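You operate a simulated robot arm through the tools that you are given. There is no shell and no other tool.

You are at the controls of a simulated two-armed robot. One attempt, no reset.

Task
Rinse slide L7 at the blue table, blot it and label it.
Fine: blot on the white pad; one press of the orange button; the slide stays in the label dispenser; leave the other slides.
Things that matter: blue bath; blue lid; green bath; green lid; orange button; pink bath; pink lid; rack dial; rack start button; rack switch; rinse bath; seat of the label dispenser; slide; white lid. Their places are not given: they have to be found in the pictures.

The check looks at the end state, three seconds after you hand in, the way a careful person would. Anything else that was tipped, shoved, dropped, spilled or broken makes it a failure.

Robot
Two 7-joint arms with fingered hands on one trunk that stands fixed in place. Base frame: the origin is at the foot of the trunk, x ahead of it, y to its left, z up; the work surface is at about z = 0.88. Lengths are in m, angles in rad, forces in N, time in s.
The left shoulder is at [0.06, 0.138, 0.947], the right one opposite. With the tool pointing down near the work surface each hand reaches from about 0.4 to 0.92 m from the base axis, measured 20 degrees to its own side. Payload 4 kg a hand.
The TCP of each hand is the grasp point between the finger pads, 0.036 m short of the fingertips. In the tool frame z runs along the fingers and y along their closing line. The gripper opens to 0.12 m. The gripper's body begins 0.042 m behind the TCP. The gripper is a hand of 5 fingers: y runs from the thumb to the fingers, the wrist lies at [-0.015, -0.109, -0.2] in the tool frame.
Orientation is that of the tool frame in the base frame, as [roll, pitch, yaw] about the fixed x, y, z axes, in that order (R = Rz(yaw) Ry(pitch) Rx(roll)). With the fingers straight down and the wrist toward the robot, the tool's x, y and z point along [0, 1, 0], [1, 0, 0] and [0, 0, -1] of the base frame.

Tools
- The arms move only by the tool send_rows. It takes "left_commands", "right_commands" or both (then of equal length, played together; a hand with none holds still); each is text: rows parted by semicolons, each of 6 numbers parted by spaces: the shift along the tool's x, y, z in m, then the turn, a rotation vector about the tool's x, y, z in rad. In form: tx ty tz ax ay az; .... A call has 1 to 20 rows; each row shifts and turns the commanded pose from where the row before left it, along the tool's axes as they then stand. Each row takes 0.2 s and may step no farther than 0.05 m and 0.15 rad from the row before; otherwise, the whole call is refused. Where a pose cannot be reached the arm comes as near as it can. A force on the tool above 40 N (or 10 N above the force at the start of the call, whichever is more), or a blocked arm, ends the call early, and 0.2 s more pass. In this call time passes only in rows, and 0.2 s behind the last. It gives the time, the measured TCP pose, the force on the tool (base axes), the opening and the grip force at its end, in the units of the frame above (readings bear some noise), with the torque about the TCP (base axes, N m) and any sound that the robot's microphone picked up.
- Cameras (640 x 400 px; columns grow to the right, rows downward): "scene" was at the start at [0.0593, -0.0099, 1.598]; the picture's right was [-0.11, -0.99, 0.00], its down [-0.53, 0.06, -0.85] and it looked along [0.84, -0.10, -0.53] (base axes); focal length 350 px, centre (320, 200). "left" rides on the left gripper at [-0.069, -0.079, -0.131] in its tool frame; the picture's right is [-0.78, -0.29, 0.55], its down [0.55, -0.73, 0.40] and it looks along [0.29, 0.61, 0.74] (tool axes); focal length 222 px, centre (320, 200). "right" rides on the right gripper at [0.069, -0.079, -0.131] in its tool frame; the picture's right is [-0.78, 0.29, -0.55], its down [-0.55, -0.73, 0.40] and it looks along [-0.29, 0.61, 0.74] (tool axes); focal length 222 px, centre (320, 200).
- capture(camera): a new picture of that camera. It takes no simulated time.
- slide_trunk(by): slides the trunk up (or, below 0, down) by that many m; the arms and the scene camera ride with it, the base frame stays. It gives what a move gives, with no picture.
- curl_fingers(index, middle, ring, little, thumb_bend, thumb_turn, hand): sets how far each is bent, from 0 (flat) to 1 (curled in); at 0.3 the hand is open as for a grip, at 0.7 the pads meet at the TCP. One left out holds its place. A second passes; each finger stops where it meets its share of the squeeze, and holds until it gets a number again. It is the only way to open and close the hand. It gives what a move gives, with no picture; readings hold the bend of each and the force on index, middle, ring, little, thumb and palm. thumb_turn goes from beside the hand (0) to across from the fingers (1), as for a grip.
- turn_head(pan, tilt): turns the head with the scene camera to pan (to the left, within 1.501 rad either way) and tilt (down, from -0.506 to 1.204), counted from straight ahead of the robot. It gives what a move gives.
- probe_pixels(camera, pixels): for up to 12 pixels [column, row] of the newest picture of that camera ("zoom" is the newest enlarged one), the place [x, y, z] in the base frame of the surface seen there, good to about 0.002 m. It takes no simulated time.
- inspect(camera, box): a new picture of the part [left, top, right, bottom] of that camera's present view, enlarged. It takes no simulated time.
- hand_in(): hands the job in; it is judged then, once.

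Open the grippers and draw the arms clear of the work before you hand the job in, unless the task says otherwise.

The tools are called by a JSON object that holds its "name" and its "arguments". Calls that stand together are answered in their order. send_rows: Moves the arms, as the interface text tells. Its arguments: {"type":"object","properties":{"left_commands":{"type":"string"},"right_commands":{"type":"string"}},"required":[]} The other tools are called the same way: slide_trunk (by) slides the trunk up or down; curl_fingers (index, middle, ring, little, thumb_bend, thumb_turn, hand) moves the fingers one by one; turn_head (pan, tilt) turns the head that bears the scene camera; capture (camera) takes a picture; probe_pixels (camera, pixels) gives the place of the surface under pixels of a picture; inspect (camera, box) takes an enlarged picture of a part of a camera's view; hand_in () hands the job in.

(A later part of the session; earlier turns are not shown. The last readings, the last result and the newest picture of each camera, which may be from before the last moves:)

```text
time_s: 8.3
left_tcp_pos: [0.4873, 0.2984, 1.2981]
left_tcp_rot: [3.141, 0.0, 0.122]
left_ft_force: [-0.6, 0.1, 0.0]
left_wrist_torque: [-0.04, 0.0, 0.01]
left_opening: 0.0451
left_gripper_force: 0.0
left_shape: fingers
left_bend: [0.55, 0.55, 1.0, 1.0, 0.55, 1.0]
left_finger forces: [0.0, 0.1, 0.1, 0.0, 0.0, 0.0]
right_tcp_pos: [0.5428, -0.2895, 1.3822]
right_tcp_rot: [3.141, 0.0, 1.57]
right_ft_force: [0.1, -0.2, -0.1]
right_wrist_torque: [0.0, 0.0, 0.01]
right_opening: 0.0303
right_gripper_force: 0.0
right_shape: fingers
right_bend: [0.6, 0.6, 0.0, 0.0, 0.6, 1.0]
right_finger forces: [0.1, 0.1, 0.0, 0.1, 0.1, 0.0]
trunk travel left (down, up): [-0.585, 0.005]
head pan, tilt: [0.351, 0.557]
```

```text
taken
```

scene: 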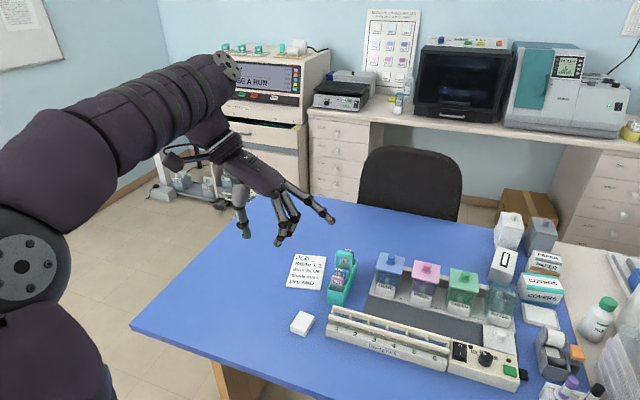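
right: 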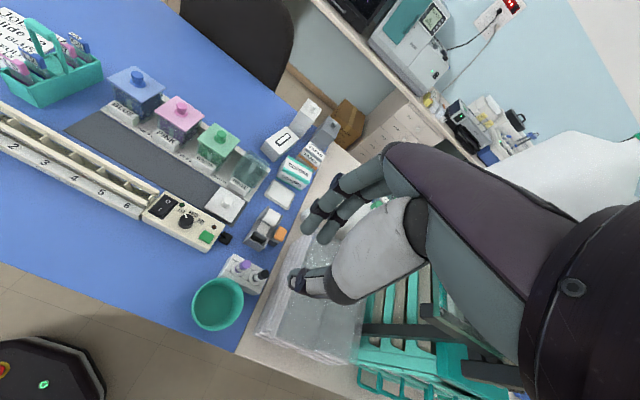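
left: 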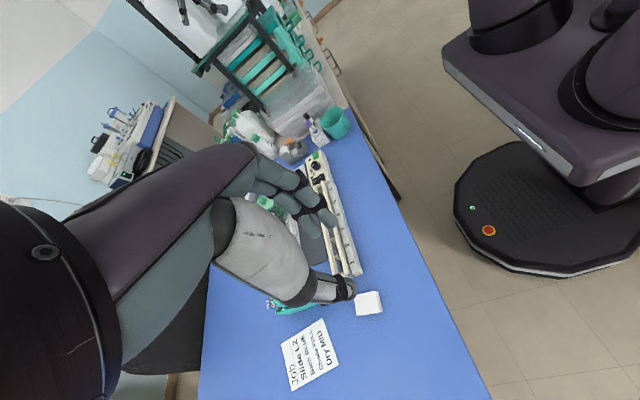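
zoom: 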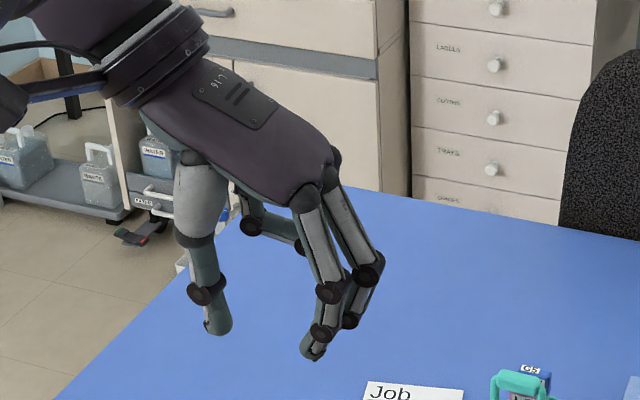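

Ring and little tuck neatly under the palm. I now carry the left hand in this posture toward a point above L7 (about (0.815,0.225,1.10)) to find whether this edge-pinch posture reaches.

{"name": "probe_pixels", "arguments": {"camera": "zoom", "pixels": [[250, 225], [300, 245], [285, 230], [345, 320], [310, 330], [215, 320]]}}

{"name": "send_rows", "arguments": {"left_commands": "0.03 0.008 0 0 0 0;0.04 0.01 0 0 0 0;0.04 0.01 0 0 0 0;0.04 0.01 0.01 0 0 0;0.04 0.01 0.02 0 0 0;0.04 0.01 0.02 0 0 0;0.03 0.01 0.03 0 0 0;0.02 0.01 0.03 0 0 0;0.02 0.005 0.03 0 0 0;0.01 0.0 0.03 0 0 0;0 0 0 0 0 0"}}

{"name": "capture", "arguments": {"camera": "scene"}}

```text
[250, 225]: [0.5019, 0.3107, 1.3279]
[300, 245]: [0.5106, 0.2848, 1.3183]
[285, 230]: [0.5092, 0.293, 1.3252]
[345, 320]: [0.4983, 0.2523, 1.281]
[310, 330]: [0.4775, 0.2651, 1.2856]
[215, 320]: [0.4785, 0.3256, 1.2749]
```

```text
time_s: 10.7
left_tcp_pos: [0.7406, 0.2415, 1.1285]
left_tcp_rot: [3.141, -0.002, 0.121]
left_ft_force: [0.2, -0.2, -0.3]
left_wrist_torque: [-0.02, -0.03, 0.03]
left_opening: 0.0447
left_gripper_force: 0.1
left_shape: fingers
left_bend: [0.55, 0.55, 1.0, 1.0, 0.55, 1.0]
left_finger forces: [0.0, 0.0, 0.0, 0.0, 0.0, 0.1]
left hand out of reach, approached as far as the arm can: row 5, 6, 7, 8, 9
right_tcp_pos: [0.5416, -0.2894, 1.3827]
right_tcp_rot: [3.139, 0.0, 1.572]
right_ft_force: [-0.8, -0.3, 1.0]
right_wrist_torque: [0.0, 0.01, 0.02]
right_opening: 0.0303
right_gripper_force: 0.0
right_shape: fingers
right_bend: [0.6, 0.6, 0.0, 0.0, 0.6, 1.0]
right_finger forces: [0.1, 0.0, 0.1, 0.0, 0.0, 0.1]
trunk travel left (down, up): [-0.585, 0.005]
head pan, tilt: [0.351, 0.557]
```

```text
taken
```

scene: 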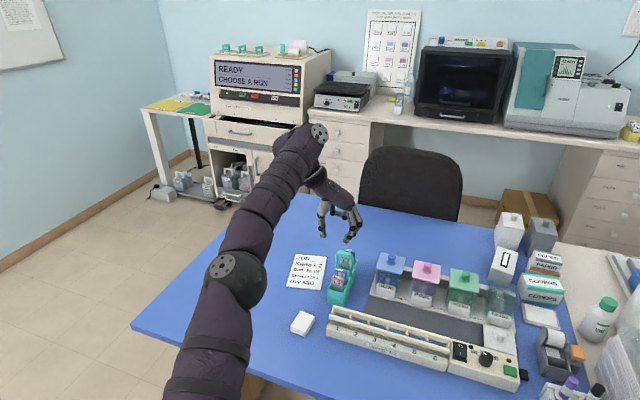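

The arm stopped at (0.741,0.242,1.129), so its wrist reach is about 0.757 m from the shoulder; with a ~6° lean and ~10° yaw the pinch pose at L7 should just be reachable. I open to about 0.06, lean the hand, centre it in y and lower a little over L2, still above the handle.

{"name": "curl_fingers", "arguments": {"hand": "left", "index": 0.5, "middle": 0.5, "thumb_bend": 0.5}}

{"name": "send_rows", "arguments": {"left_commands": "0 0 0 0 0.105 -0.05;-0.003 0.009 0.02 0 0 0;-0.003 0.008 0.02 0 0 0;0 0 0.015 0 0 0;0 0 0 0 0 0"}}

{"name": "capture", "arguments": {"camera": "scene"}}

{"name": "capture", "arguments": {"camera": "left"}}

```text
time_s: 11.7
left_tcp_pos: [0.7411, 0.243, 1.1282]
left_tcp_rot: [3.14, 0.0, 0.121]
left_ft_force: [0.5, 1.0, 1.3]
left_wrist_torque: [-0.01, -0.01, 0.0]
left_opening: 0.0593
left_gripper_force: 0.0
left_shape: fingers
left_bend: [0.5, 0.5, 1.0, 1.0, 0.5, 1.0]
left_finger forces: [0.1, 0.0, 0.0, 0.1, 0.0, 0.0]
right_tcp_pos: [0.5435, -0.2889, 1.3821]
right_tcp_rot: [-3.141, 0.0, 1.571]
right_ft_force: [0.5, -0.1, -0.4]
right_wrist_torque: [0.01, 0.02, 0.0]
right_opening: 0.03
right_gripper_force: 0.0
right_shape: fingers
right_bend: [0.6, 0.6, 0.0, 0.0, 0.6, 1.0]
right_finger forces: [0.1, 0.0, 0.0, 0.0, 0.1, 0.1]
trunk travel left (down, up): [-0.585, 0.005]
head pan, tilt: [0.351, 0.557]
```

```text
time_s: 12.9
left_tcp_pos: [0.7447, 0.2241, 1.0755]
left_tcp_rot: [3.138, -0.106, 0.17]
left_ft_force: [-0.7, 0.7, -0.3]
left_wrist_torque: [-0.02, -0.02, 0.01]
left_opening: 0.0592
left_gripper_force: 0.1
left_shape: fingers
left_bend: [0.5, 0.5, 1.0, 1.0, 0.5, 1.0]
left_finger forces: [0.0, 0.0, 0.0, 0.1, 0.0, 0.1]
right_tcp_pos: [0.541, -0.2886, 1.3832]
right_tcp_rot: [-3.141, -0.002, 1.571]
right_ft_force: [0.6, 0.1, -1.1]
right_wrist_torque: [-0.02, 0.02, 0.02]
right_opening: 0.03
right_gripper_force: 0.0
right_shape: fingers
right_bend: [0.6, 0.6, 0.0, 0.0, 0.6, 1.0]
right_finger forces: [0.1, 0.0, 0.1, 0.1, 0.0, 0.0]
trunk travel left (down, up): [-0.585, 0.005]
head pan, tilt: [0.351, 0.557]
```

```text
taken
```

scene: 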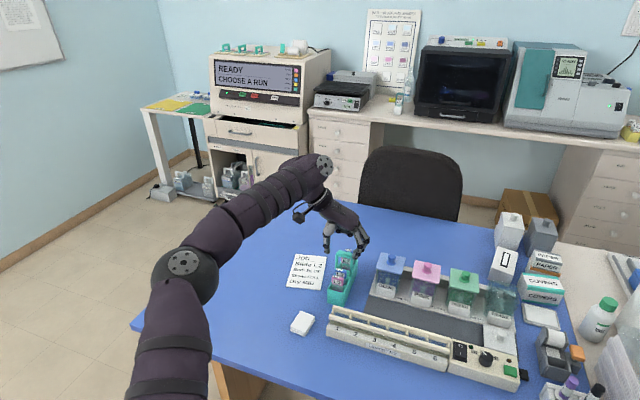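

```text
taken
```

left: 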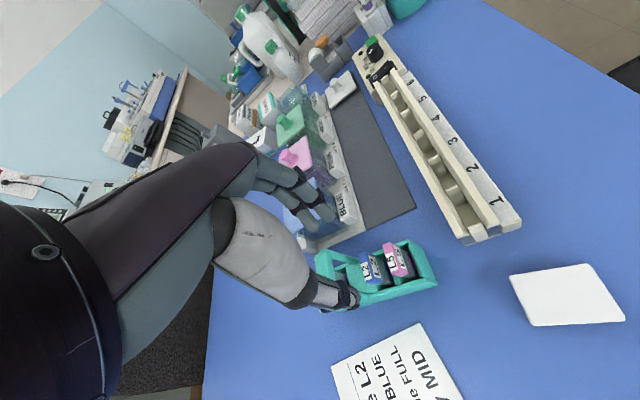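

The pose (yaw 0.17, lean 0.106) is reached with fingers straddling the carrier's line. I advance over the handle to (0.80,0.2245,1.06), tips at about 1.024.

{"name": "send_rows", "arguments": {"left_commands": "0.018 0.003 0.007 0 0 0;0.018 0.003 0.007 0 0 0;0.0166 0.0029 0.0072 0 0 0;0 0 0 0 0 0"}}

{"name": "inspect", "arguments": {"camera": "scene", "box": [300, 200, 400, 310]}}

{"name": "inspect", "arguments": {"camera": "left", "box": [260, 170, 460, 330]}}

```text
time_s: 13.9
left_tcp_pos: [0.785, 0.2214, 1.0602]
left_tcp_rot: [3.14, -0.105, 0.171]
left_ft_force: [0.2, -0.5, 0.0]
left_wrist_torque: [0.03, 0.01, -0.04]
left_opening: 0.0596
left_gripper_force: 0.0
left_shape: fingers
left_bend: [0.5, 0.5, 1.0, 1.0, 0.5, 1.0]
left_finger forces: [0.0, 0.0, 0.0, 0.0, 0.1, 0.0]
left hand out of reach, approached as far as the arm can: row 3
right_tcp_pos: [0.5433, -0.289, 1.3812]
right_tcp_rot: [-3.141, 0.0, 1.572]
right_ft_force: [-0.2, -0.1, -0.3]
right_wrist_torque: [0.01, 0.0, -0.02]
right_opening: 0.0302
right_gripper_force: 0.0
right_shape: fingers
right_bend: [0.6, 0.6, 0.0, 0.0, 0.6, 1.0]
right_finger forces: [0.0, 0.1, 0.1, 0.1, 0.1, 0.0]
trunk travel left (down, up): [-0.585, 0.005]
head pan, tilt: [0.351, 0.557]
```

```text
3.64 times, centred on (350, 255) of scene
```

zoom: 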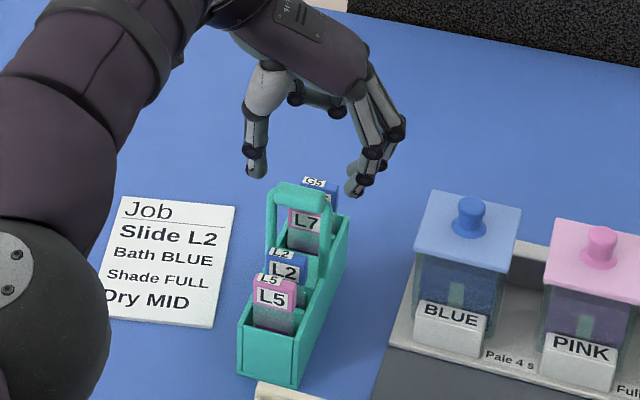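

```text
2.50 times, centred on (360, 250) of left
```

zoom: 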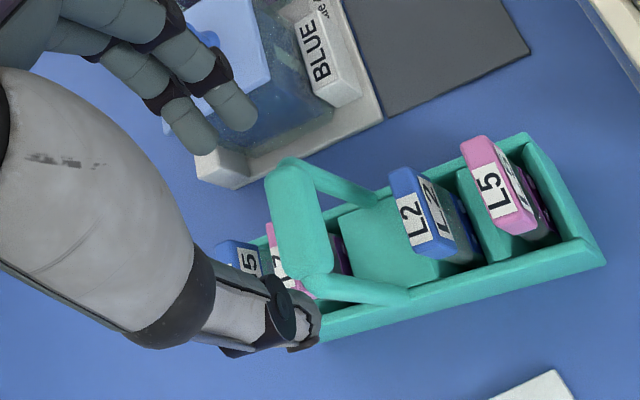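

The arm fell about 12 mm short at this height (x=0.785), so I add a bit more lean and yaw, then go forward and down to about z=1.03 with the fingers still open outside the handle legs.

{"name": "send_rows", "arguments": {"left_commands": "0 0 0 0 0.04 -0.05;0.0122 -0.0003 0.0017 0 0 0;0.002 0.0009 0.0154 0 0 0;0.0014 0.0008 0.0154 0 0 0;0 0 0 0 0 0"}}

{"name": "inspect", "arguments": {"camera": "scene", "box": [310, 210, 380, 300]}}

{"name": "inspect", "arguments": {"camera": "left", "box": [260, 170, 460, 330]}}

```text
time_s: 15.1
left_tcp_pos: [0.8044, 0.2257, 1.0302]
left_tcp_rot: [3.133, -0.145, 0.222]
left_ft_force: [0.0, -0.3, -0.1]
left_wrist_torque: [0.01, -0.01, 0.02]
left_opening: 0.0595
left_gripper_force: 0.0
left_shape: fingers
left_bend: [0.5, 0.5, 1.0, 1.0, 0.5, 1.0]
left_finger forces: [0.0, 0.0, 0.0, 0.0, 0.1, 0.0]
left hand out of reach, approached as far as the arm can: row 1
right_tcp_pos: [0.5437, -0.2884, 1.3819]
right_tcp_rot: [-3.141, 0.0, 1.571]
right_ft_force: [0.5, 0.1, 1.0]
right_wrist_torque: [0.02, 0.03, -0.05]
right_opening: 0.0299
right_gripper_force: 0.0
right_shape: fingers
right_bend: [0.6, 0.6, 0.0, 0.0, 0.6, 1.0]
right_finger forces: [0.1, 0.0, 0.0, 0.0, 0.0, 0.0]
trunk travel left (down, up): [-0.585, 0.005]
head pan, tilt: [0.351, 0.557]
```

```text
4.44 times, centred on (345, 255) of scene
```

zoom: 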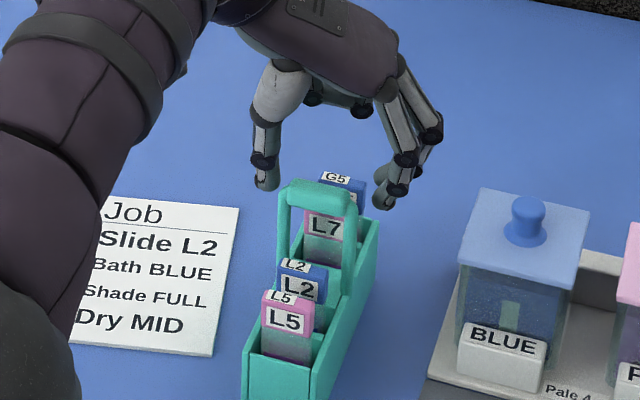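

```text
2.50 times, centred on (360, 250) of left
```

zoom: 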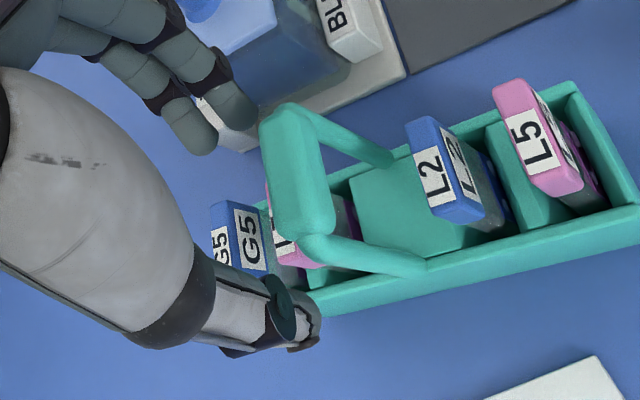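

Hand is at (0.804,0.226,1.030), thumb and fingers on either side of L7's tab in the pictures. I descend in small steps to z≈0.996 beside the tab edges.

{"name": "send_rows", "arguments": {"left_commands": "0.0003 0.0006 0.009 0 0 0;0.0003 0.0006 0.009 0 0 0;0 0 0 0 0 0"}}

{"name": "inspect", "arguments": {"camera": "scene", "box": [310, 210, 380, 300]}}

{"name": "inspect", "arguments": {"camera": "left", "box": [300, 170, 420, 300]}}

```text
time_s: 15.9
left_tcp_pos: [0.806, 0.2257, 1.021]
left_tcp_rot: [3.132, -0.146, 0.223]
left_ft_force: [0.5, 0.1, -0.2]
left_wrist_torque: [0.0, -0.01, -0.01]
left_opening: 0.0593
left_gripper_force: 0.0
left_shape: fingers
left_bend: [0.5, 0.5, 1.0, 1.0, 0.5, 1.0]
left_finger forces: [0.0, 0.0, 0.0, 0.0, 0.1, 0.1]
left hand out of reach, approached as far as the arm can: row 2
right_tcp_pos: [0.5426, -0.2886, 1.3798]
right_tcp_rot: [-3.141, -0.001, 1.571]
right_ft_force: [0.0, -0.7, 0.0]
right_wrist_torque: [0.02, -0.04, 0.02]
right_opening: 0.0302
right_gripper_force: 0.1
right_shape: fingers
right_bend: [0.6, 0.6, 0.0, 0.0, 0.6, 1.0]
right_finger forces: [0.0, 0.0, 0.0, 0.1, 0.0, 0.1]
trunk travel left (down, up): [-0.585, 0.005]
head pan, tilt: [0.351, 0.557]
```

```text
4.44 times, centred on (345, 255) of scene
```

zoom: 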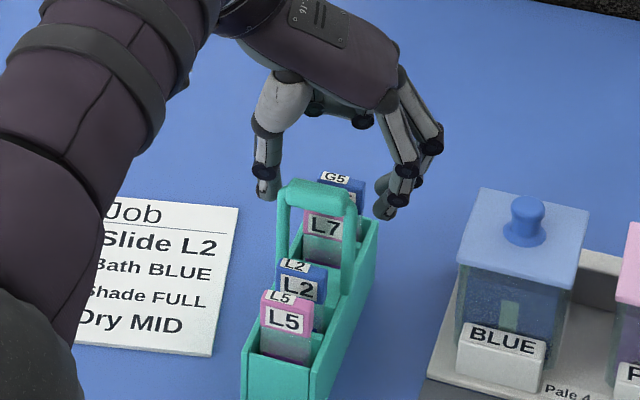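

```text
3.08 times, centred on (360, 235) of left
```

zoom: 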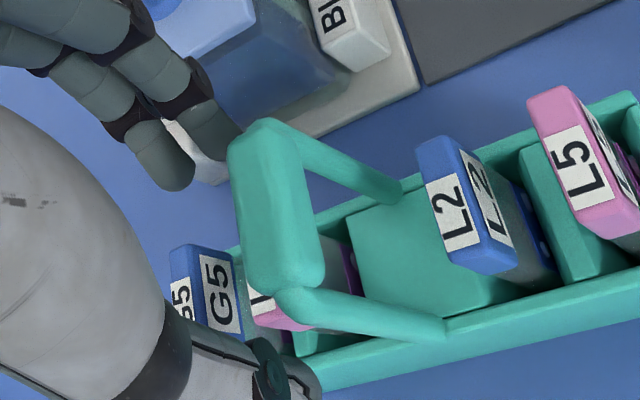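

Row 2 was reported out of reach at (0.806,0.226,1.021), although lower should be nearer to the shoulder. I probe the limit with a straight-down small step.

{"name": "send_rows", "arguments": {"left_commands": "-0.0012 0 0.0078 0 0 0;0 0 0 0 0 0"}}

```text
time_s: 16.5
left_tcp_pos: [0.8042, 0.2241, 1.0136]
left_tcp_rot: [3.132, -0.145, 0.221]
left_ft_force: [-0.5, 0.1, 0.5]
left_wrist_torque: [-0.02, 0.01, 0.02]
left_opening: 0.0594
left_gripper_force: 0.0
left_shape: fingers
left_bend: [0.5, 0.5, 1.0, 1.0, 0.5, 1.0]
left_finger forces: [0.0, 0.1, 0.0, 0.0, 0.0, 0.1]
right_tcp_pos: [0.5413, -0.2898, 1.3821]
right_tcp_rot: [-3.141, 0.001, 1.57]
right_ft_force: [0.9, 0.3, -0.7]
right_wrist_torque: [0.01, 0.01, -0.01]
right_opening: 0.0302
right_gripper_force: 0.0
right_shape: fingers
right_bend: [0.6, 0.6, 0.0, 0.0, 0.6, 1.0]
right_finger forces: [0.0, 0.1, 0.0, 0.1, 0.0, 0.0]
trunk travel left (down, up): [-0.585, 0.005]
head pan, tilt: [0.351, 0.557]
```

That step worked, reaching (0.804,0.224,1.014). I step 4 mm further down-and-forward to see how far x can go at lower height.

{"name": "send_rows", "arguments": {"left_commands": "0.0005 0.0005 0.009 0 0 0;0.0045 0.0008 0.0005 0 0 0;0 0 0 0 0 0"}}

{"name": "inspect", "arguments": {"camera": "scene", "box": [320, 220, 370, 290]}}

```text
time_s: 17.3
left_tcp_pos: [0.8061, 0.2258, 1.0039]
left_tcp_rot: [3.132, -0.145, 0.224]
left_ft_force: [-1.0, 0.2, -0.2]
left_wrist_torque: [-0.02, 0.03, 0.01]
left_opening: 0.0595
left_gripper_force: 0.0
left_shape: fingers
left_bend: [0.5, 0.5, 1.0, 1.0, 0.5, 1.0]
left_finger forces: [0.1, 0.1, 0.1, 0.0, 0.0, 0.1]
left hand out of reach, approached as far as the arm can: row 2
right_tcp_pos: [0.5432, -0.2896, 1.3813]
right_tcp_rot: [3.141, 0.0, 1.57]
right_ft_force: [-0.1, 1.1, -0.5]
right_wrist_torque: [-0.01, -0.01, 0.0]
right_opening: 0.0301
right_gripper_force: 0.0
right_shape: fingers
right_bend: [0.6, 0.6, 0.0, 0.0, 0.6, 1.0]
right_finger forces: [0.0, 0.1, 0.0, 0.0, 0.1, 0.1]
trunk travel left (down, up): [-0.585, 0.005]
head pan, tilt: [0.351, 0.557]
```

```text
5.71 times, centred on (345, 255) of scene
```

zoom: 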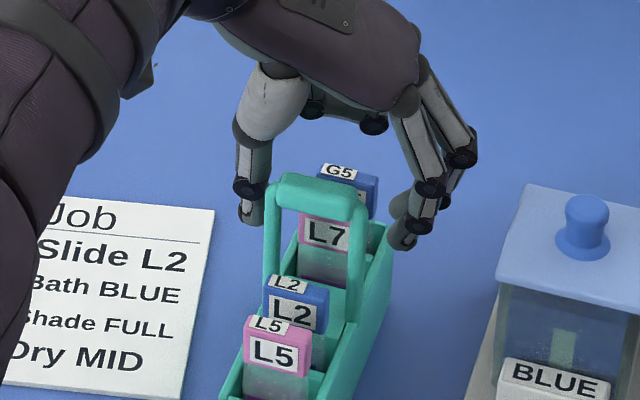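

The reach wall is at x≈0.806 for this lean. The thumb sits at the TCP line and index ~7 mm nearer, so a thumb–index pinch with more lean (0.27) and less yaw (0.15) fits better. I rise first so the middle finger can be tucked in without touching anything.

{"name": "send_rows", "arguments": {"left_commands": "-0.0015 -0.0011 -0.0235 0 0 0;-0.0015 -0.0011 -0.0235 0 0 0;0 0 0 0 0 0"}}

{"name": "curl_fingers", "arguments": {"hand": "left", "middle": 1}}

{"name": "send_rows", "arguments": {"left_commands": "0 0 0 0 0.125 0.07;0 0 0 0 0 0"}}

{"name": "inspect", "arguments": {"camera": "scene", "box": [310, 200, 380, 290]}}

{"name": "inspect", "arguments": {"camera": "left", "box": [240, 150, 440, 310]}}

```text
time_s: 18.1
left_tcp_pos: [0.7952, 0.226, 1.0498]
left_tcp_rot: [3.134, -0.142, 0.222]
left_ft_force: [-0.4, -0.1, -0.3]
left_wrist_torque: [0.01, 0.01, 0.0]
left_opening: 0.0591
left_gripper_force: 0.0
left_shape: fingers
left_bend: [0.5, 0.5, 1.0, 1.0, 0.5, 1.0]
left_finger forces: [0.1, 0.0, 0.0, 0.0, 0.0, 0.1]
right_tcp_pos: [0.5427, -0.2884, 1.3814]
right_tcp_rot: [-3.141, 0.0, 1.57]
right_ft_force: [0.4, -1.3, 0.3]
right_wrist_torque: [0.0, -0.04, 0.02]
right_opening: 0.0298
right_gripper_force: 0.1
right_shape: fingers
right_bend: [0.6, 0.6, 0.0, 0.0, 0.6, 1.0]
right_finger forces: [0.0, 0.1, 0.0, 0.0, 0.1, 0.1]
trunk travel left (down, up): [-0.585, 0.005]
head pan, tilt: [0.351, 0.557]
```

```text
time_s: 19.1
left_tcp_pos: [0.7961, 0.2254, 1.0499]
left_tcp_rot: [3.132, -0.145, 0.224]
left_ft_force: [-0.7, -1.3, -0.4]
left_wrist_torque: [-0.03, 0.0, 0.01]
left_opening: 0.0593
left_gripper_force: 0.1
left_shape: fingers
left_bend: [0.5, 1.0, 1.0, 1.0, 0.5, 1.0]
left_finger forces: [0.0, 0.1, 0.1, 0.0, 0.1, 0.1]
right_tcp_pos: [0.5425, -0.2891, 1.3811]
right_tcp_rot: [-3.142, -0.001, 1.573]
right_ft_force: [0.2, -0.1, 0.4]
right_wrist_torque: [-0.03, 0.01, 0.02]
right_opening: 0.03
right_gripper_force: 0.0
right_shape: fingers
right_bend: [0.6, 0.6, 0.0, 0.0, 0.6, 1.0]
right_finger forces: [0.1, 0.1, 0.0, 0.0, 0.0, 0.1]
trunk travel left (down, up): [-0.585, 0.005]
head pan, tilt: [0.351, 0.557]
```

```text
time_s: 19.7
left_tcp_pos: [0.796, 0.2259, 1.0476]
left_tcp_rot: [-3.137, -0.271, 0.152]
left_ft_force: [0.9, -0.4, 0.1]
left_wrist_torque: [-0.01, 0.01, -0.02]
left_opening: 0.0596
left_gripper_force: 0.0
left_shape: fingers
left_bend: [0.5, 1.0, 1.0, 1.0, 0.5, 1.0]
left_finger forces: [0.0, 0.0, 0.0, 0.1, 0.1, 0.1]
right_tcp_pos: [0.5438, -0.29, 1.3811]
right_tcp_rot: [-3.141, -0.001, 1.569]
right_ft_force: [0.0, 0.3, -1.3]
right_wrist_torque: [0.01, 0.03, 0.0]
right_opening: 0.0301
right_gripper_force: 0.0
right_shape: fingers
right_bend: [0.6, 0.6, 0.0, 0.0, 0.6, 1.0]
right_finger forces: [0.0, 0.0, 0.0, 0.0, 0.0, 0.1]
trunk travel left (down, up): [-0.585, 0.005]
head pan, tilt: [0.351, 0.557]
```

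```text
4.44 times, centred on (345, 245) of scene
```

zoom: 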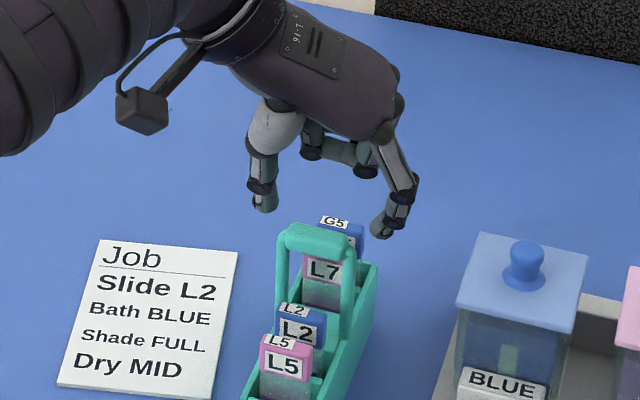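

```text
2.50 times, centred on (340, 230) of left
```

zoom: 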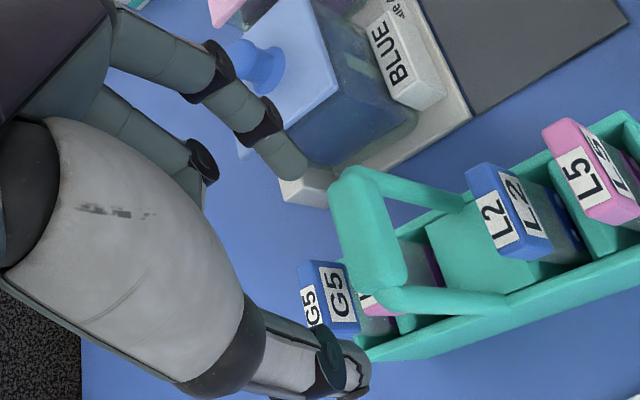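

The new pose (yaw 0.152, lean 0.271) is set with index and thumb straddling the line of L7. I descend toward (0.803,0.2235,1.02) and check.

{"name": "send_rows", "arguments": {"left_commands": "-0.0005 0.0018 0.0142 0 0 0;-0.0006 0.0017 0.0142 0 0 0;0 0 0 0 0 0"}}

{"name": "inspect", "arguments": {"camera": "scene", "box": [310, 200, 380, 290]}}

```text
time_s: 20.5
left_tcp_pos: [0.803, 0.2232, 1.0225]
left_tcp_rot: [-3.136, -0.27, 0.151]
left_ft_force: [-0.3, 0.0, 0.6]
left_wrist_torque: [0.02, 0.01, -0.02]
left_opening: 0.0592
left_gripper_force: 0.0
left_shape: fingers
left_bend: [0.5, 1.0, 1.0, 1.0, 0.5, 1.0]
left_finger forces: [0.0, 0.0, 0.0, 0.1, 0.0, 0.0]
right_tcp_pos: [0.543, -0.2892, 1.3815]
right_tcp_rot: [-3.141, 0.0, 1.569]
right_ft_force: [0.1, 0.6, -0.5]
right_wrist_torque: [0.02, 0.0, 0.03]
right_opening: 0.03
right_gripper_force: 0.1
right_shape: fingers
right_bend: [0.6, 0.6, 0.0, 0.0, 0.6, 1.0]
right_finger forces: [0.1, 0.1, 0.0, 0.0, 0.1, 0.0]
trunk travel left (down, up): [-0.585, 0.005]
head pan, tilt: [0.351, 0.557]
```

```text
4.44 times, centred on (345, 245) of scene
```

zoom: 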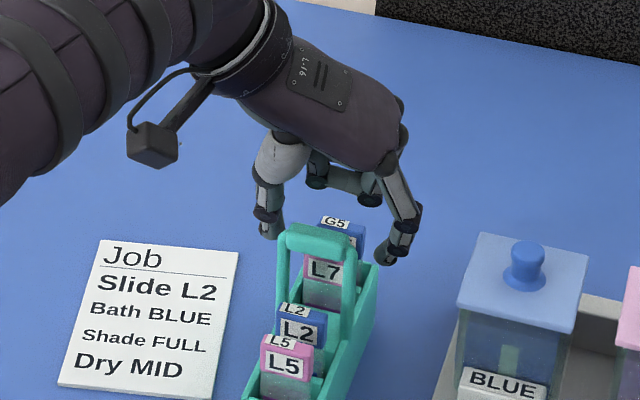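

Still clear; fingers are on both sides of the L7 tab. I descend the remaining ~27 mm to the pinch height.

{"name": "send_rows", "arguments": {"left_commands": "0.0002 0.0004 0.0092 0 0 0;0.0002 0.0004 0.0092 0 0 0;0.0002 0.0004 0.0092 0 0 0;0 0 0 0 0 0"}}

{"name": "inspect", "arguments": {"camera": "scene", "box": [315, 215, 375, 285]}}

{"name": "inspect", "arguments": {"camera": "left", "box": [240, 150, 440, 310]}}

```text
time_s: 21.5
left_tcp_pos: [0.8114, 0.2244, 0.996]
left_tcp_rot: [-3.136, -0.271, 0.15]
left_ft_force: [0.5, 1.0, 0.3]
left_wrist_torque: [-0.01, 0.0, 0.0]
left_opening: 0.0594
left_gripper_force: 0.0
left_shape: fingers
left_bend: [0.5, 1.0, 1.0, 1.0, 0.5, 1.0]
left_finger forces: [0.0, 0.0, 0.0, 0.0, 0.0, 0.0]
right_tcp_pos: [0.5413, -0.2894, 1.3824]
right_tcp_rot: [-3.141, 0.0, 1.57]
right_ft_force: [-0.5, 0.8, 0.0]
right_wrist_torque: [0.05, 0.04, -0.01]
right_opening: 0.0302
right_gripper_force: 0.1
right_shape: fingers
right_bend: [0.6, 0.6, 0.0, 0.0, 0.6, 1.0]
right_finger forces: [0.0, 0.0, 0.0, 0.0, 0.0, 0.1]
trunk travel left (down, up): [-0.585, 0.005]
head pan, tilt: [0.351, 0.557]
```

```text
5.71 times, centred on (345, 250) of scene
```

zoom: 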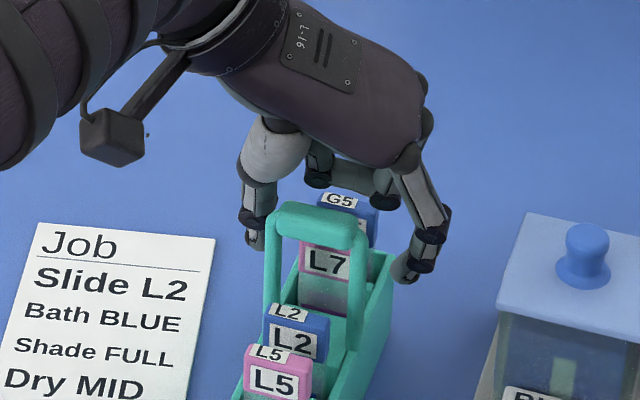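

```text
2.50 times, centred on (340, 230) of left
```

zoom: 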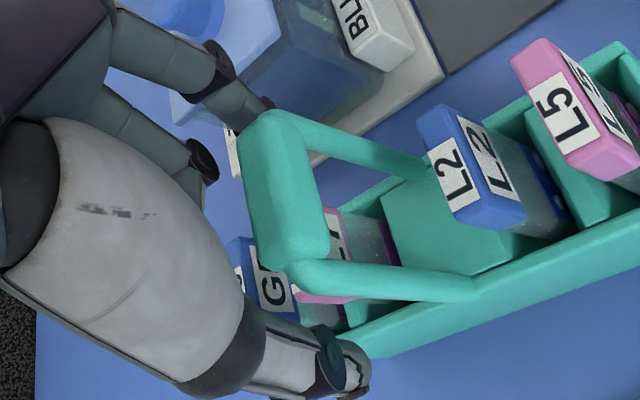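

The pose (0.811,0.224,0.996) is reached with no contact. I probe the index and thumb tips against the L7 tab before closing.

{"name": "inspect", "arguments": {"camera": "scene", "box": [325, 225, 365, 275]}}

{"name": "capture", "arguments": {"camera": "scene"}}

{"name": "probe_pixels", "arguments": {"camera": "zoom", "pixels": [[200, 225], [395, 270], [215, 170], [430, 240], [300, 250], [320, 260], [340, 255], [290, 195], [345, 215], [300, 340], [270, 265], [410, 280]]}}

```text
8.00 times, centred on (345, 250) of scene
```

zoom: 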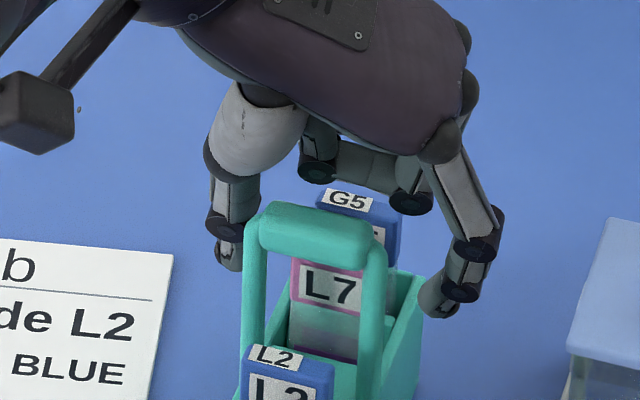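

```text
taken
```

scene: 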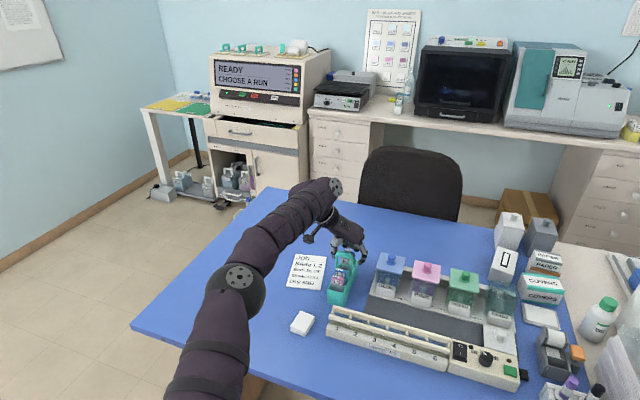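

```text
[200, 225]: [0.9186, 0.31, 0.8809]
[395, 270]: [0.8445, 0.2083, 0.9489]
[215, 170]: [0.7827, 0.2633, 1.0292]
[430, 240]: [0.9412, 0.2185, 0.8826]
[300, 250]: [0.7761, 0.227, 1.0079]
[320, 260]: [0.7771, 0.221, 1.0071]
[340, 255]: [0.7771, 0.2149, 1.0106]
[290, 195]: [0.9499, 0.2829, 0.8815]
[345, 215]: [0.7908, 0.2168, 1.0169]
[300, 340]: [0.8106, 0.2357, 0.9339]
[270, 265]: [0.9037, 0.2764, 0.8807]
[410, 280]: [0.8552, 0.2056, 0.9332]
```

I probe the right pixels: index tip (437,300), thumb tip (228,262), and L7's tab corners.

{"name": "probe_pixels", "arguments": {"camera": "zoom", "pixels": [[437, 302], [432, 312], [228, 262], [227, 245], [240, 190], [460, 270], [296, 280], [330, 265], [355, 290], [320, 300], [290, 262], [448, 285]]}}

```text
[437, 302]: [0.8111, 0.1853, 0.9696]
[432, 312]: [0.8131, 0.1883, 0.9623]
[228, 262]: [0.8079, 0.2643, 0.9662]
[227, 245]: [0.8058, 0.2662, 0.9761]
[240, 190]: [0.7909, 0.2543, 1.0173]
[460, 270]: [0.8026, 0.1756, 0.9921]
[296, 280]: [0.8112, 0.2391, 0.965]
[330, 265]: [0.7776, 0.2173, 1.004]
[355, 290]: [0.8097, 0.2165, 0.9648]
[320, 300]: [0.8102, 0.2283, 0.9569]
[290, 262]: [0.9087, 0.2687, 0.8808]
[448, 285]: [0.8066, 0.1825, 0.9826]
```

Index (x≈0.811–0.825) and thumb (x≈0.807–0.823) line up with the tab (0.8095–0.819) on both edges. I close index and thumb gently.

{"name": "curl_fingers", "arguments": {"hand": "left", "index": 0.65, "thumb_bend": 0.65}}

{"name": "inspect", "arguments": {"camera": "scene", "box": [325, 225, 365, 275]}}

{"name": "inspect", "arguments": {"camera": "left", "box": [280, 180, 400, 310]}}

```text
time_s: 22.5
left_tcp_pos: [0.811, 0.224, 0.995]
left_tcp_rot: [-3.134, -0.27, 0.149]
left_ft_force: [-0.4, -0.7, 0.1]
left_wrist_torque: [-0.02, 0.0, 0.04]
left_opening: 0.0281
left_gripper_force: 4.1
left_shape: fingers
left_bend: [0.61, 1.0, 1.0, 1.0, 0.62, 1.0]
left_finger forces: [4.2, 0.0, 0.0, 0.0, 3.9, 0.0]
right_tcp_pos: [0.5431, -0.2904, 1.3814]
right_tcp_rot: [3.141, 0.0, 1.57]
right_ft_force: [-0.1, -0.7, -0.8]
right_wrist_torque: [0.01, -0.02, 0.01]
right_opening: 0.0299
right_gripper_force: 0.1
right_shape: fingers
right_bend: [0.6, 0.6, 0.0, 0.0, 0.6, 1.0]
right_finger forces: [0.0, 0.0, 0.1, 0.1, 0.1, 0.0]
trunk travel left (down, up): [-0.585, 0.005]
head pan, tilt: [0.351, 0.557]
```

```text
8.00 times, centred on (345, 250) of scene
```

zoom: 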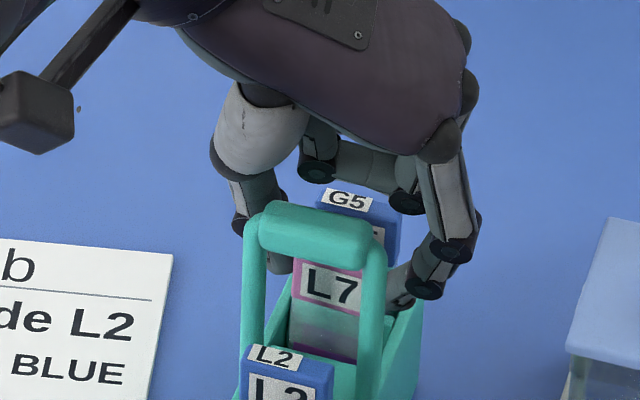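

```text
3.08 times, centred on (340, 245) of left
```

zoom: 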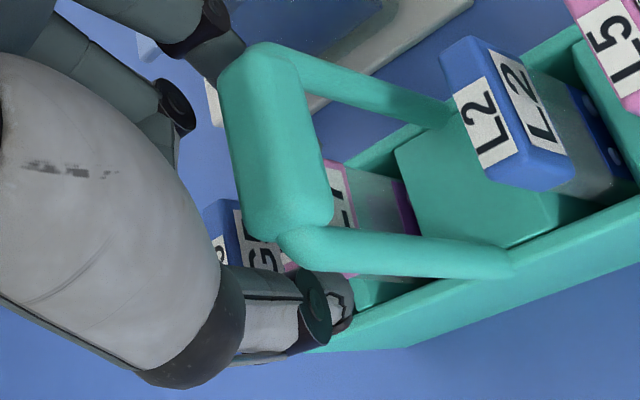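

The pinch holds with 4.2 N index and 3.9 N thumb. I lift straight up 2 cm first and check that only L7 comes along.

{"name": "send_rows", "arguments": {"left_commands": "0.0011 0 -0.0049 0 0 0;0.0011 0 -0.0049 0 0 0;0.0011 0 -0.0049 0 0 0;0.0011 -0.0001 -0.0048 0 0 0;0 0 0 0 0 0"}}

{"name": "inspect", "arguments": {"camera": "scene", "box": [320, 215, 370, 285]}}

{"name": "inspect", "arguments": {"camera": "left", "box": [280, 180, 400, 310]}}

```text
time_s: 23.7
left_tcp_pos: [0.81, 0.2229, 1.0151]
left_tcp_rot: [-3.136, -0.269, 0.15]
left_ft_force: [-0.6, -0.2, -0.9]
left_wrist_torque: [0.0, -0.02, 0.0]
left_opening: 0.0283
left_gripper_force: 4.0
left_shape: fingers
left_bend: [0.61, 1.0, 1.0, 1.0, 0.62, 1.0]
left_finger forces: [4.1, 0.0, 0.0, 0.0, 4.0, 0.0]
right_tcp_pos: [0.5426, -0.2901, 1.3814]
right_tcp_rot: [-3.141, -0.001, 1.57]
right_ft_force: [-0.4, -0.3, -0.3]
right_wrist_torque: [0.0, 0.03, 0.03]
right_opening: 0.0303
right_gripper_force: 0.0
right_shape: fingers
right_bend: [0.6, 0.6, 0.0, 0.0, 0.6, 1.0]
right_finger forces: [0.1, 0.1, 0.0, 0.0, 0.0, 0.1]
trunk travel left (down, up): [-0.585, 0.005]
head pan, tilt: [0.351, 0.557]
```

```text
5.71 times, centred on (345, 250) of scene
```

zoom: 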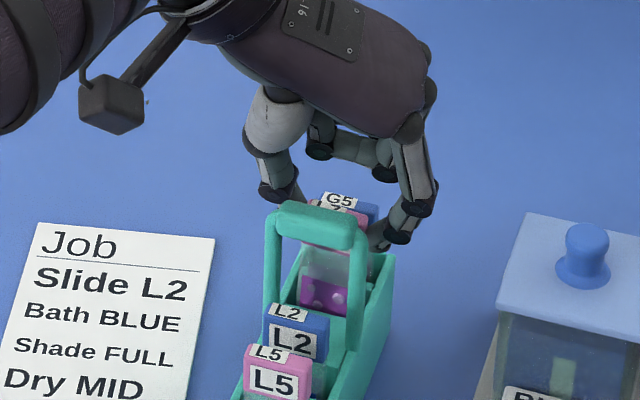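

```text
3.08 times, centred on (340, 245) of left
```

zoom: 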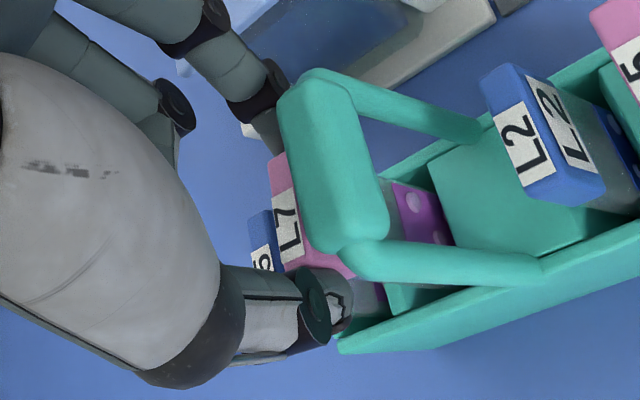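

L7 is rising cleanly (tab above the handle level in the left view, purple specimen below) and the carrier stays put. I continue upward about 5 cm, easing back a few mm for reach.

{"name": "send_rows", "arguments": {"left_commands": "0.001 -0.0001 -0.0075 0 0 0;0.0011 -0.0002 -0.0075 0 0 0;0.0007 -0.0002 -0.0081 0 0 0;0.0007 -0.0003 -0.0081 0 0 0;0.0008 -0.0003 -0.0102 0 0 0;0.0008 -0.0003 -0.0102 0 0 0;0 0 0 0 0 0"}}

{"name": "inspect", "arguments": {"camera": "scene", "box": [315, 200, 375, 285]}}

{"name": "capture", "arguments": {"camera": "left"}}

```text
time_s: 25.3
left_tcp_pos: [0.8015, 0.2216, 1.0658]
left_tcp_rot: [-3.137, -0.268, 0.151]
left_ft_force: [0.8, -0.2, -1.0]
left_wrist_torque: [0.02, -0.03, -0.04]
left_opening: 0.028
left_gripper_force: 3.8
left_shape: fingers
left_bend: [0.61, 1.0, 1.0, 1.0, 0.62, 1.0]
left_finger forces: [4.0, 0.0, 0.0, 0.0, 4.0, 0.0]
right_tcp_pos: [0.5439, -0.2888, 1.3812]
right_tcp_rot: [-3.14, -0.001, 1.57]
right_ft_force: [-0.3, 0.4, 0.2]
right_wrist_torque: [-0.02, -0.02, -0.04]
right_opening: 0.03
right_gripper_force: 0.1
right_shape: fingers
right_bend: [0.6, 0.6, 0.0, 0.0, 0.6, 1.0]
right_finger forces: [0.0, 0.0, 0.0, 0.0, 0.1, 0.0]
trunk travel left (down, up): [-0.585, 0.005]
head pan, tilt: [0.351, 0.557]
```

```text
4.71 times, centred on (345, 242) of scene
```

zoom: 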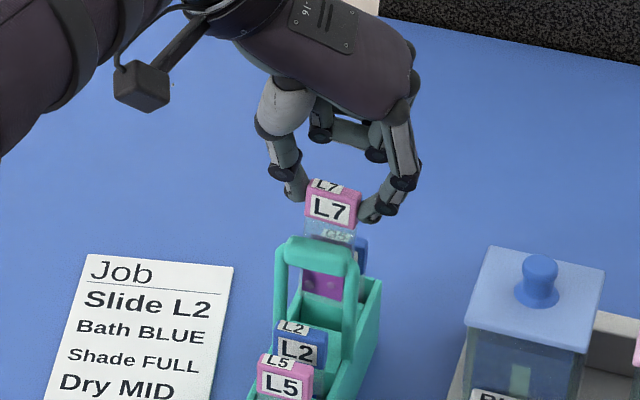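

```text
taken
```

left: 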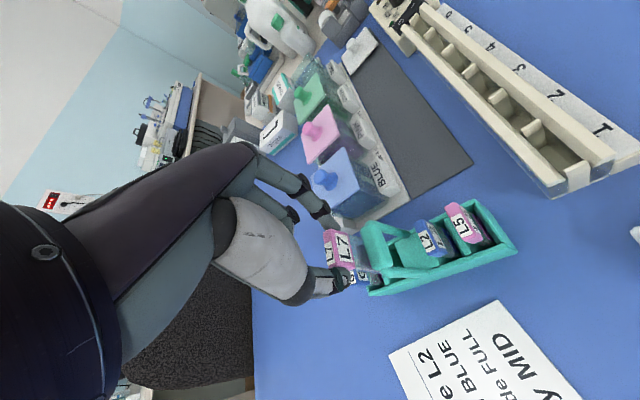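

L7 is up and clear above the handle top at the tab. I probe the slide to find its length and bottom edge.

{"name": "probe_pixels", "arguments": {"camera": "zoom", "pixels": [[330, 188], [330, 212], [320, 228], [340, 235], [320, 280], [320, 290], [320, 296], [320, 302], [340, 285], [310, 215], [355, 218], [345, 305]]}}

{"name": "inspect", "arguments": {"camera": "scene", "box": [332, 225, 362, 265]}}

```text
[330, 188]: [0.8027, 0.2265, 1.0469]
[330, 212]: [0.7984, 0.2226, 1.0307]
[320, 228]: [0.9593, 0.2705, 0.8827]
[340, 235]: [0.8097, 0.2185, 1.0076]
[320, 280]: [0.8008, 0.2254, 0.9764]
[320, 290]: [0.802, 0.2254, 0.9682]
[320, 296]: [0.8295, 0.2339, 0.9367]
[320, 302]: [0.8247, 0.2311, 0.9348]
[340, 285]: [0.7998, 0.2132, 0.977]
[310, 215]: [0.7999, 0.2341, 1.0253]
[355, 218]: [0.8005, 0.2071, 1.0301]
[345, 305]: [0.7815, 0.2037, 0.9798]
```

```text
10.00 times, centred on (347, 245) of scene
```

zoom: 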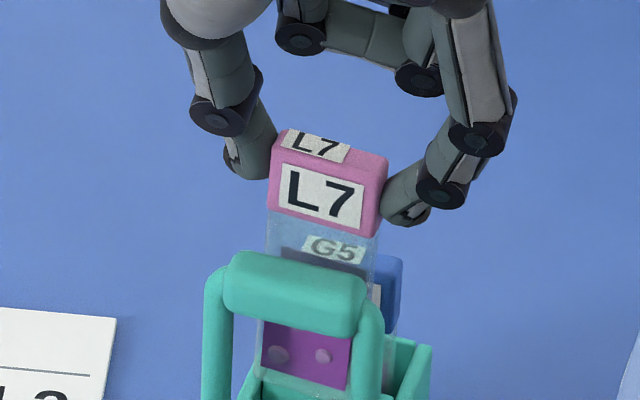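

The slide is about 0.085 long (tab top 1.047, specimen bottom 0.967) and hangs vertically. I shift right past the handle leg while rising, then bring it back toward the middle.

{"name": "send_rows", "arguments": {"left_commands": "0.0013 0.0118 -0.0101 0 0 0;0.0013 0.0118 -0.0101 0 0 0;0.0013 0.0118 -0.0101 0 0 0;0.0013 0.0118 -0.0101 0 0 0;0.0013 0.0118 -0.0101 0 0 0;-0.0003 0.0003 -0.0198 0 0 0;-0.0003 0.0003 -0.0198 0 0 0;0 0 0 0 0 0"}}

{"name": "capture", "arguments": {"camera": "scene"}}

{"name": "capture", "arguments": {"camera": "left"}}

```text
time_s: 27.1
left_tcp_pos: [0.7907, 0.1603, 1.1545]
left_tcp_rot: [-3.136, -0.269, 0.151]
left_ft_force: [0.1, 0.3, -0.7]
left_wrist_torque: [-0.01, 0.01, 0.03]
left_opening: 0.0282
left_gripper_force: 3.6
left_shape: fingers
left_bend: [0.61, 1.0, 1.0, 1.0, 0.62, 1.0]
left_finger forces: [4.2, 0.1, 0.0, 0.0, 4.0, 0.0]
right_tcp_pos: [0.5425, -0.289, 1.381]
right_tcp_rot: [3.14, 0.0, 1.571]
right_ft_force: [1.1, 0.1, -0.1]
right_wrist_torque: [-0.02, -0.02, -0.02]
right_opening: 0.0298
right_gripper_force: 0.0
right_shape: fingers
right_bend: [0.6, 0.6, 0.0, 0.0, 0.6, 1.0]
right_finger forces: [0.1, 0.0, 0.0, 0.0, 0.0, 0.0]
trunk travel left (down, up): [-0.585, 0.005]
head pan, tilt: [0.351, 0.557]
```

```text
taken
```

scene: 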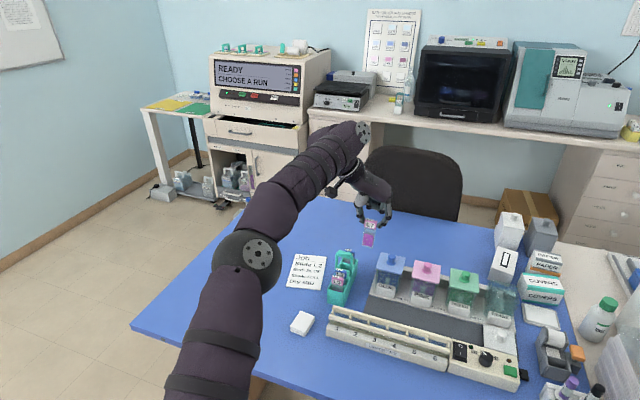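

```text
taken
```

left: 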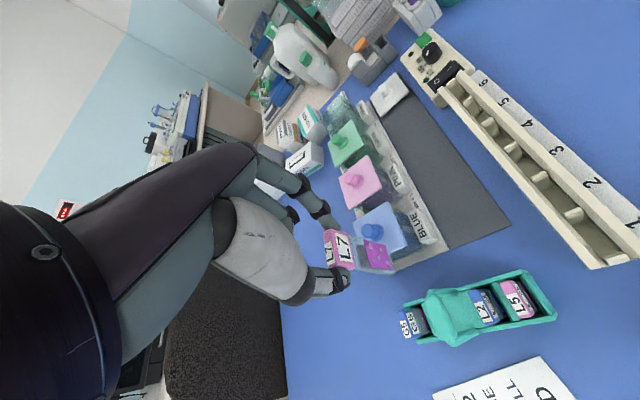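

L7 is out of the carrier, the other three slides undisturbed. I bring the slide back to a free spot and inspect the drying rack as a possible place for changing grip.

{"name": "send_rows", "arguments": {"left_commands": "-0.04 0 -0.0105 0 0 0;-0.04 0 -0.0105 0 0 0;-0.03 0 -0.008 0 0 0;0 0 0 0 0 0"}}

{"name": "turn_head", "arguments": {"pan": 0.0, "tilt": 0.65}}

{"name": "capture", "arguments": {"camera": "scene"}}

{"name": "capture", "arguments": {"camera": "left"}}

```text
time_s: 28.1
left_tcp_pos: [0.6805, 0.1427, 1.1532]
left_tcp_rot: [-3.137, -0.269, 0.153]
left_ft_force: [-0.6, -0.1, -1.0]
left_wrist_torque: [0.01, -0.01, 0.0]
left_opening: 0.0279
left_gripper_force: 3.9
left_shape: fingers
left_bend: [0.61, 1.0, 1.0, 1.0, 0.62, 1.0]
left_finger forces: [4.0, 0.0, 0.1, 0.1, 4.0, 0.0]
right_tcp_pos: [0.5445, -0.2887, 1.3813]
right_tcp_rot: [-3.14, 0.0, 1.572]
right_ft_force: [-0.4, 0.1, 0.3]
right_wrist_torque: [-0.02, 0.04, 0.04]
right_opening: 0.03
right_gripper_force: 0.2
right_shape: fingers
right_bend: [0.6, 0.6, 0.0, 0.0, 0.6, 1.0]
right_finger forces: [0.0, 0.0, 0.0, 0.0, 0.0, 0.0]
trunk travel left (down, up): [-0.585, 0.005]
head pan, tilt: [0.351, 0.557]
```

```text
time_s: 28.9
left_tcp_pos: [0.6812, 0.1434, 1.1531]
left_tcp_rot: [-3.135, -0.269, 0.15]
left_ft_force: [0.5, -0.3, -1.0]
left_wrist_torque: [-0.03, 0.03, -0.02]
left_opening: 0.028
left_gripper_force: 4.4
left_shape: fingers
left_bend: [0.61, 1.0, 1.0, 1.0, 0.62, 1.0]
left_finger forces: [3.9, 0.0, 0.0, 0.0, 4.0, 0.1]
right_tcp_pos: [0.5416, -0.2893, 1.3822]
right_tcp_rot: [-3.141, 0.001, 1.571]
right_ft_force: [-0.2, 0.2, -0.5]
right_wrist_torque: [0.0, 0.03, -0.03]
right_opening: 0.0301
right_gripper_force: 0.1
right_shape: fingers
right_bend: [0.6, 0.6, 0.0, 0.0, 0.6, 1.0]
right_finger forces: [0.1, 0.0, 0.1, 0.0, 0.0, 0.0]
trunk travel left (down, up): [-0.585, 0.005]
head pan, tilt: [0.0, 0.649]
```

```text
taken
```

scene: 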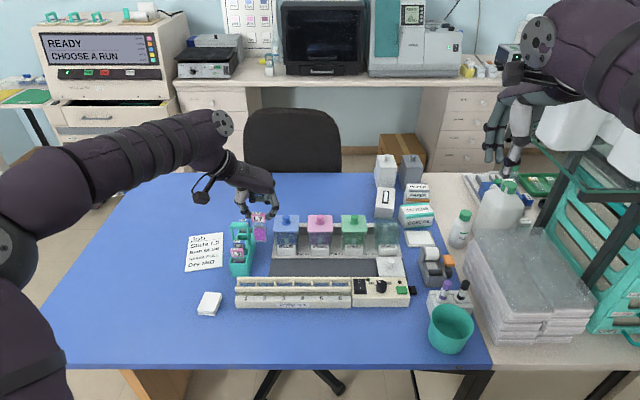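

```text
taken
```

left: 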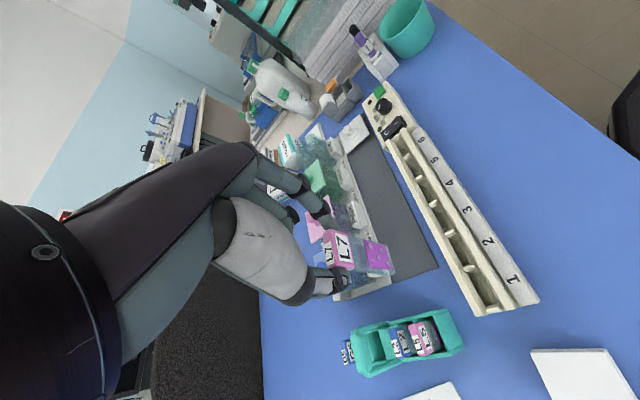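

I zoom on the rack slots and the rinse bath/dispenser area from this new view.

{"name": "inspect", "arguments": {"camera": "scene", "box": [235, 265, 355, 315]}}

{"name": "inspect", "arguments": {"camera": "left", "box": [380, 90, 560, 320]}}

{"name": "inspect", "arguments": {"camera": "scene", "box": [395, 225, 445, 260]}}

{"name": "inspect", "arguments": {"camera": "left", "box": [300, 50, 400, 150]}}

```text
5.33 times, centred on (295, 290) of scene
```

zoom: 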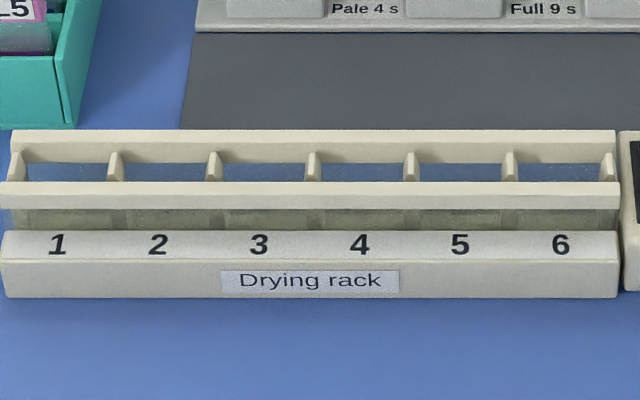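

```text
1.74 times, centred on (470, 205) of left
```

zoom: 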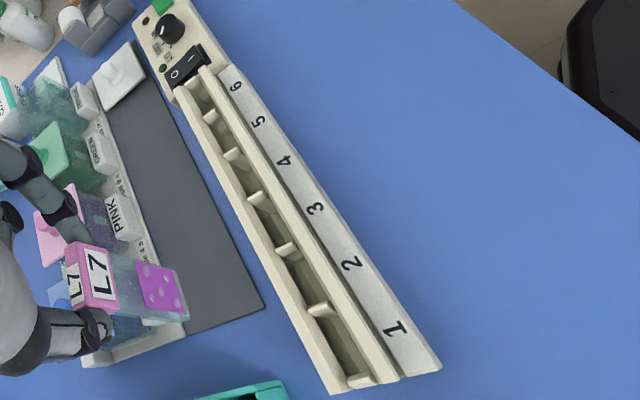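

```text
11.43 times, centred on (420, 242) of scene
```

zoom: 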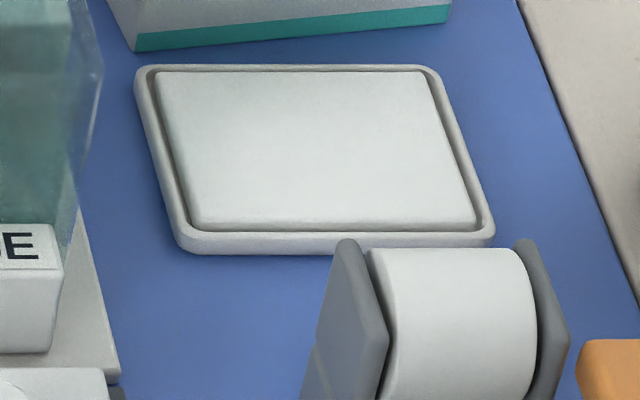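

```text
4.00 times, centred on (350, 100) of left
```

zoom: 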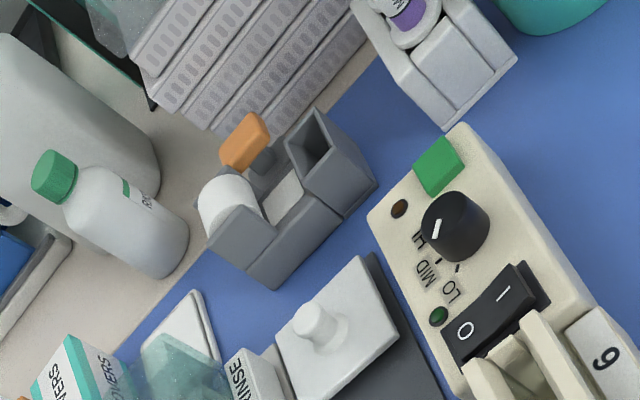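

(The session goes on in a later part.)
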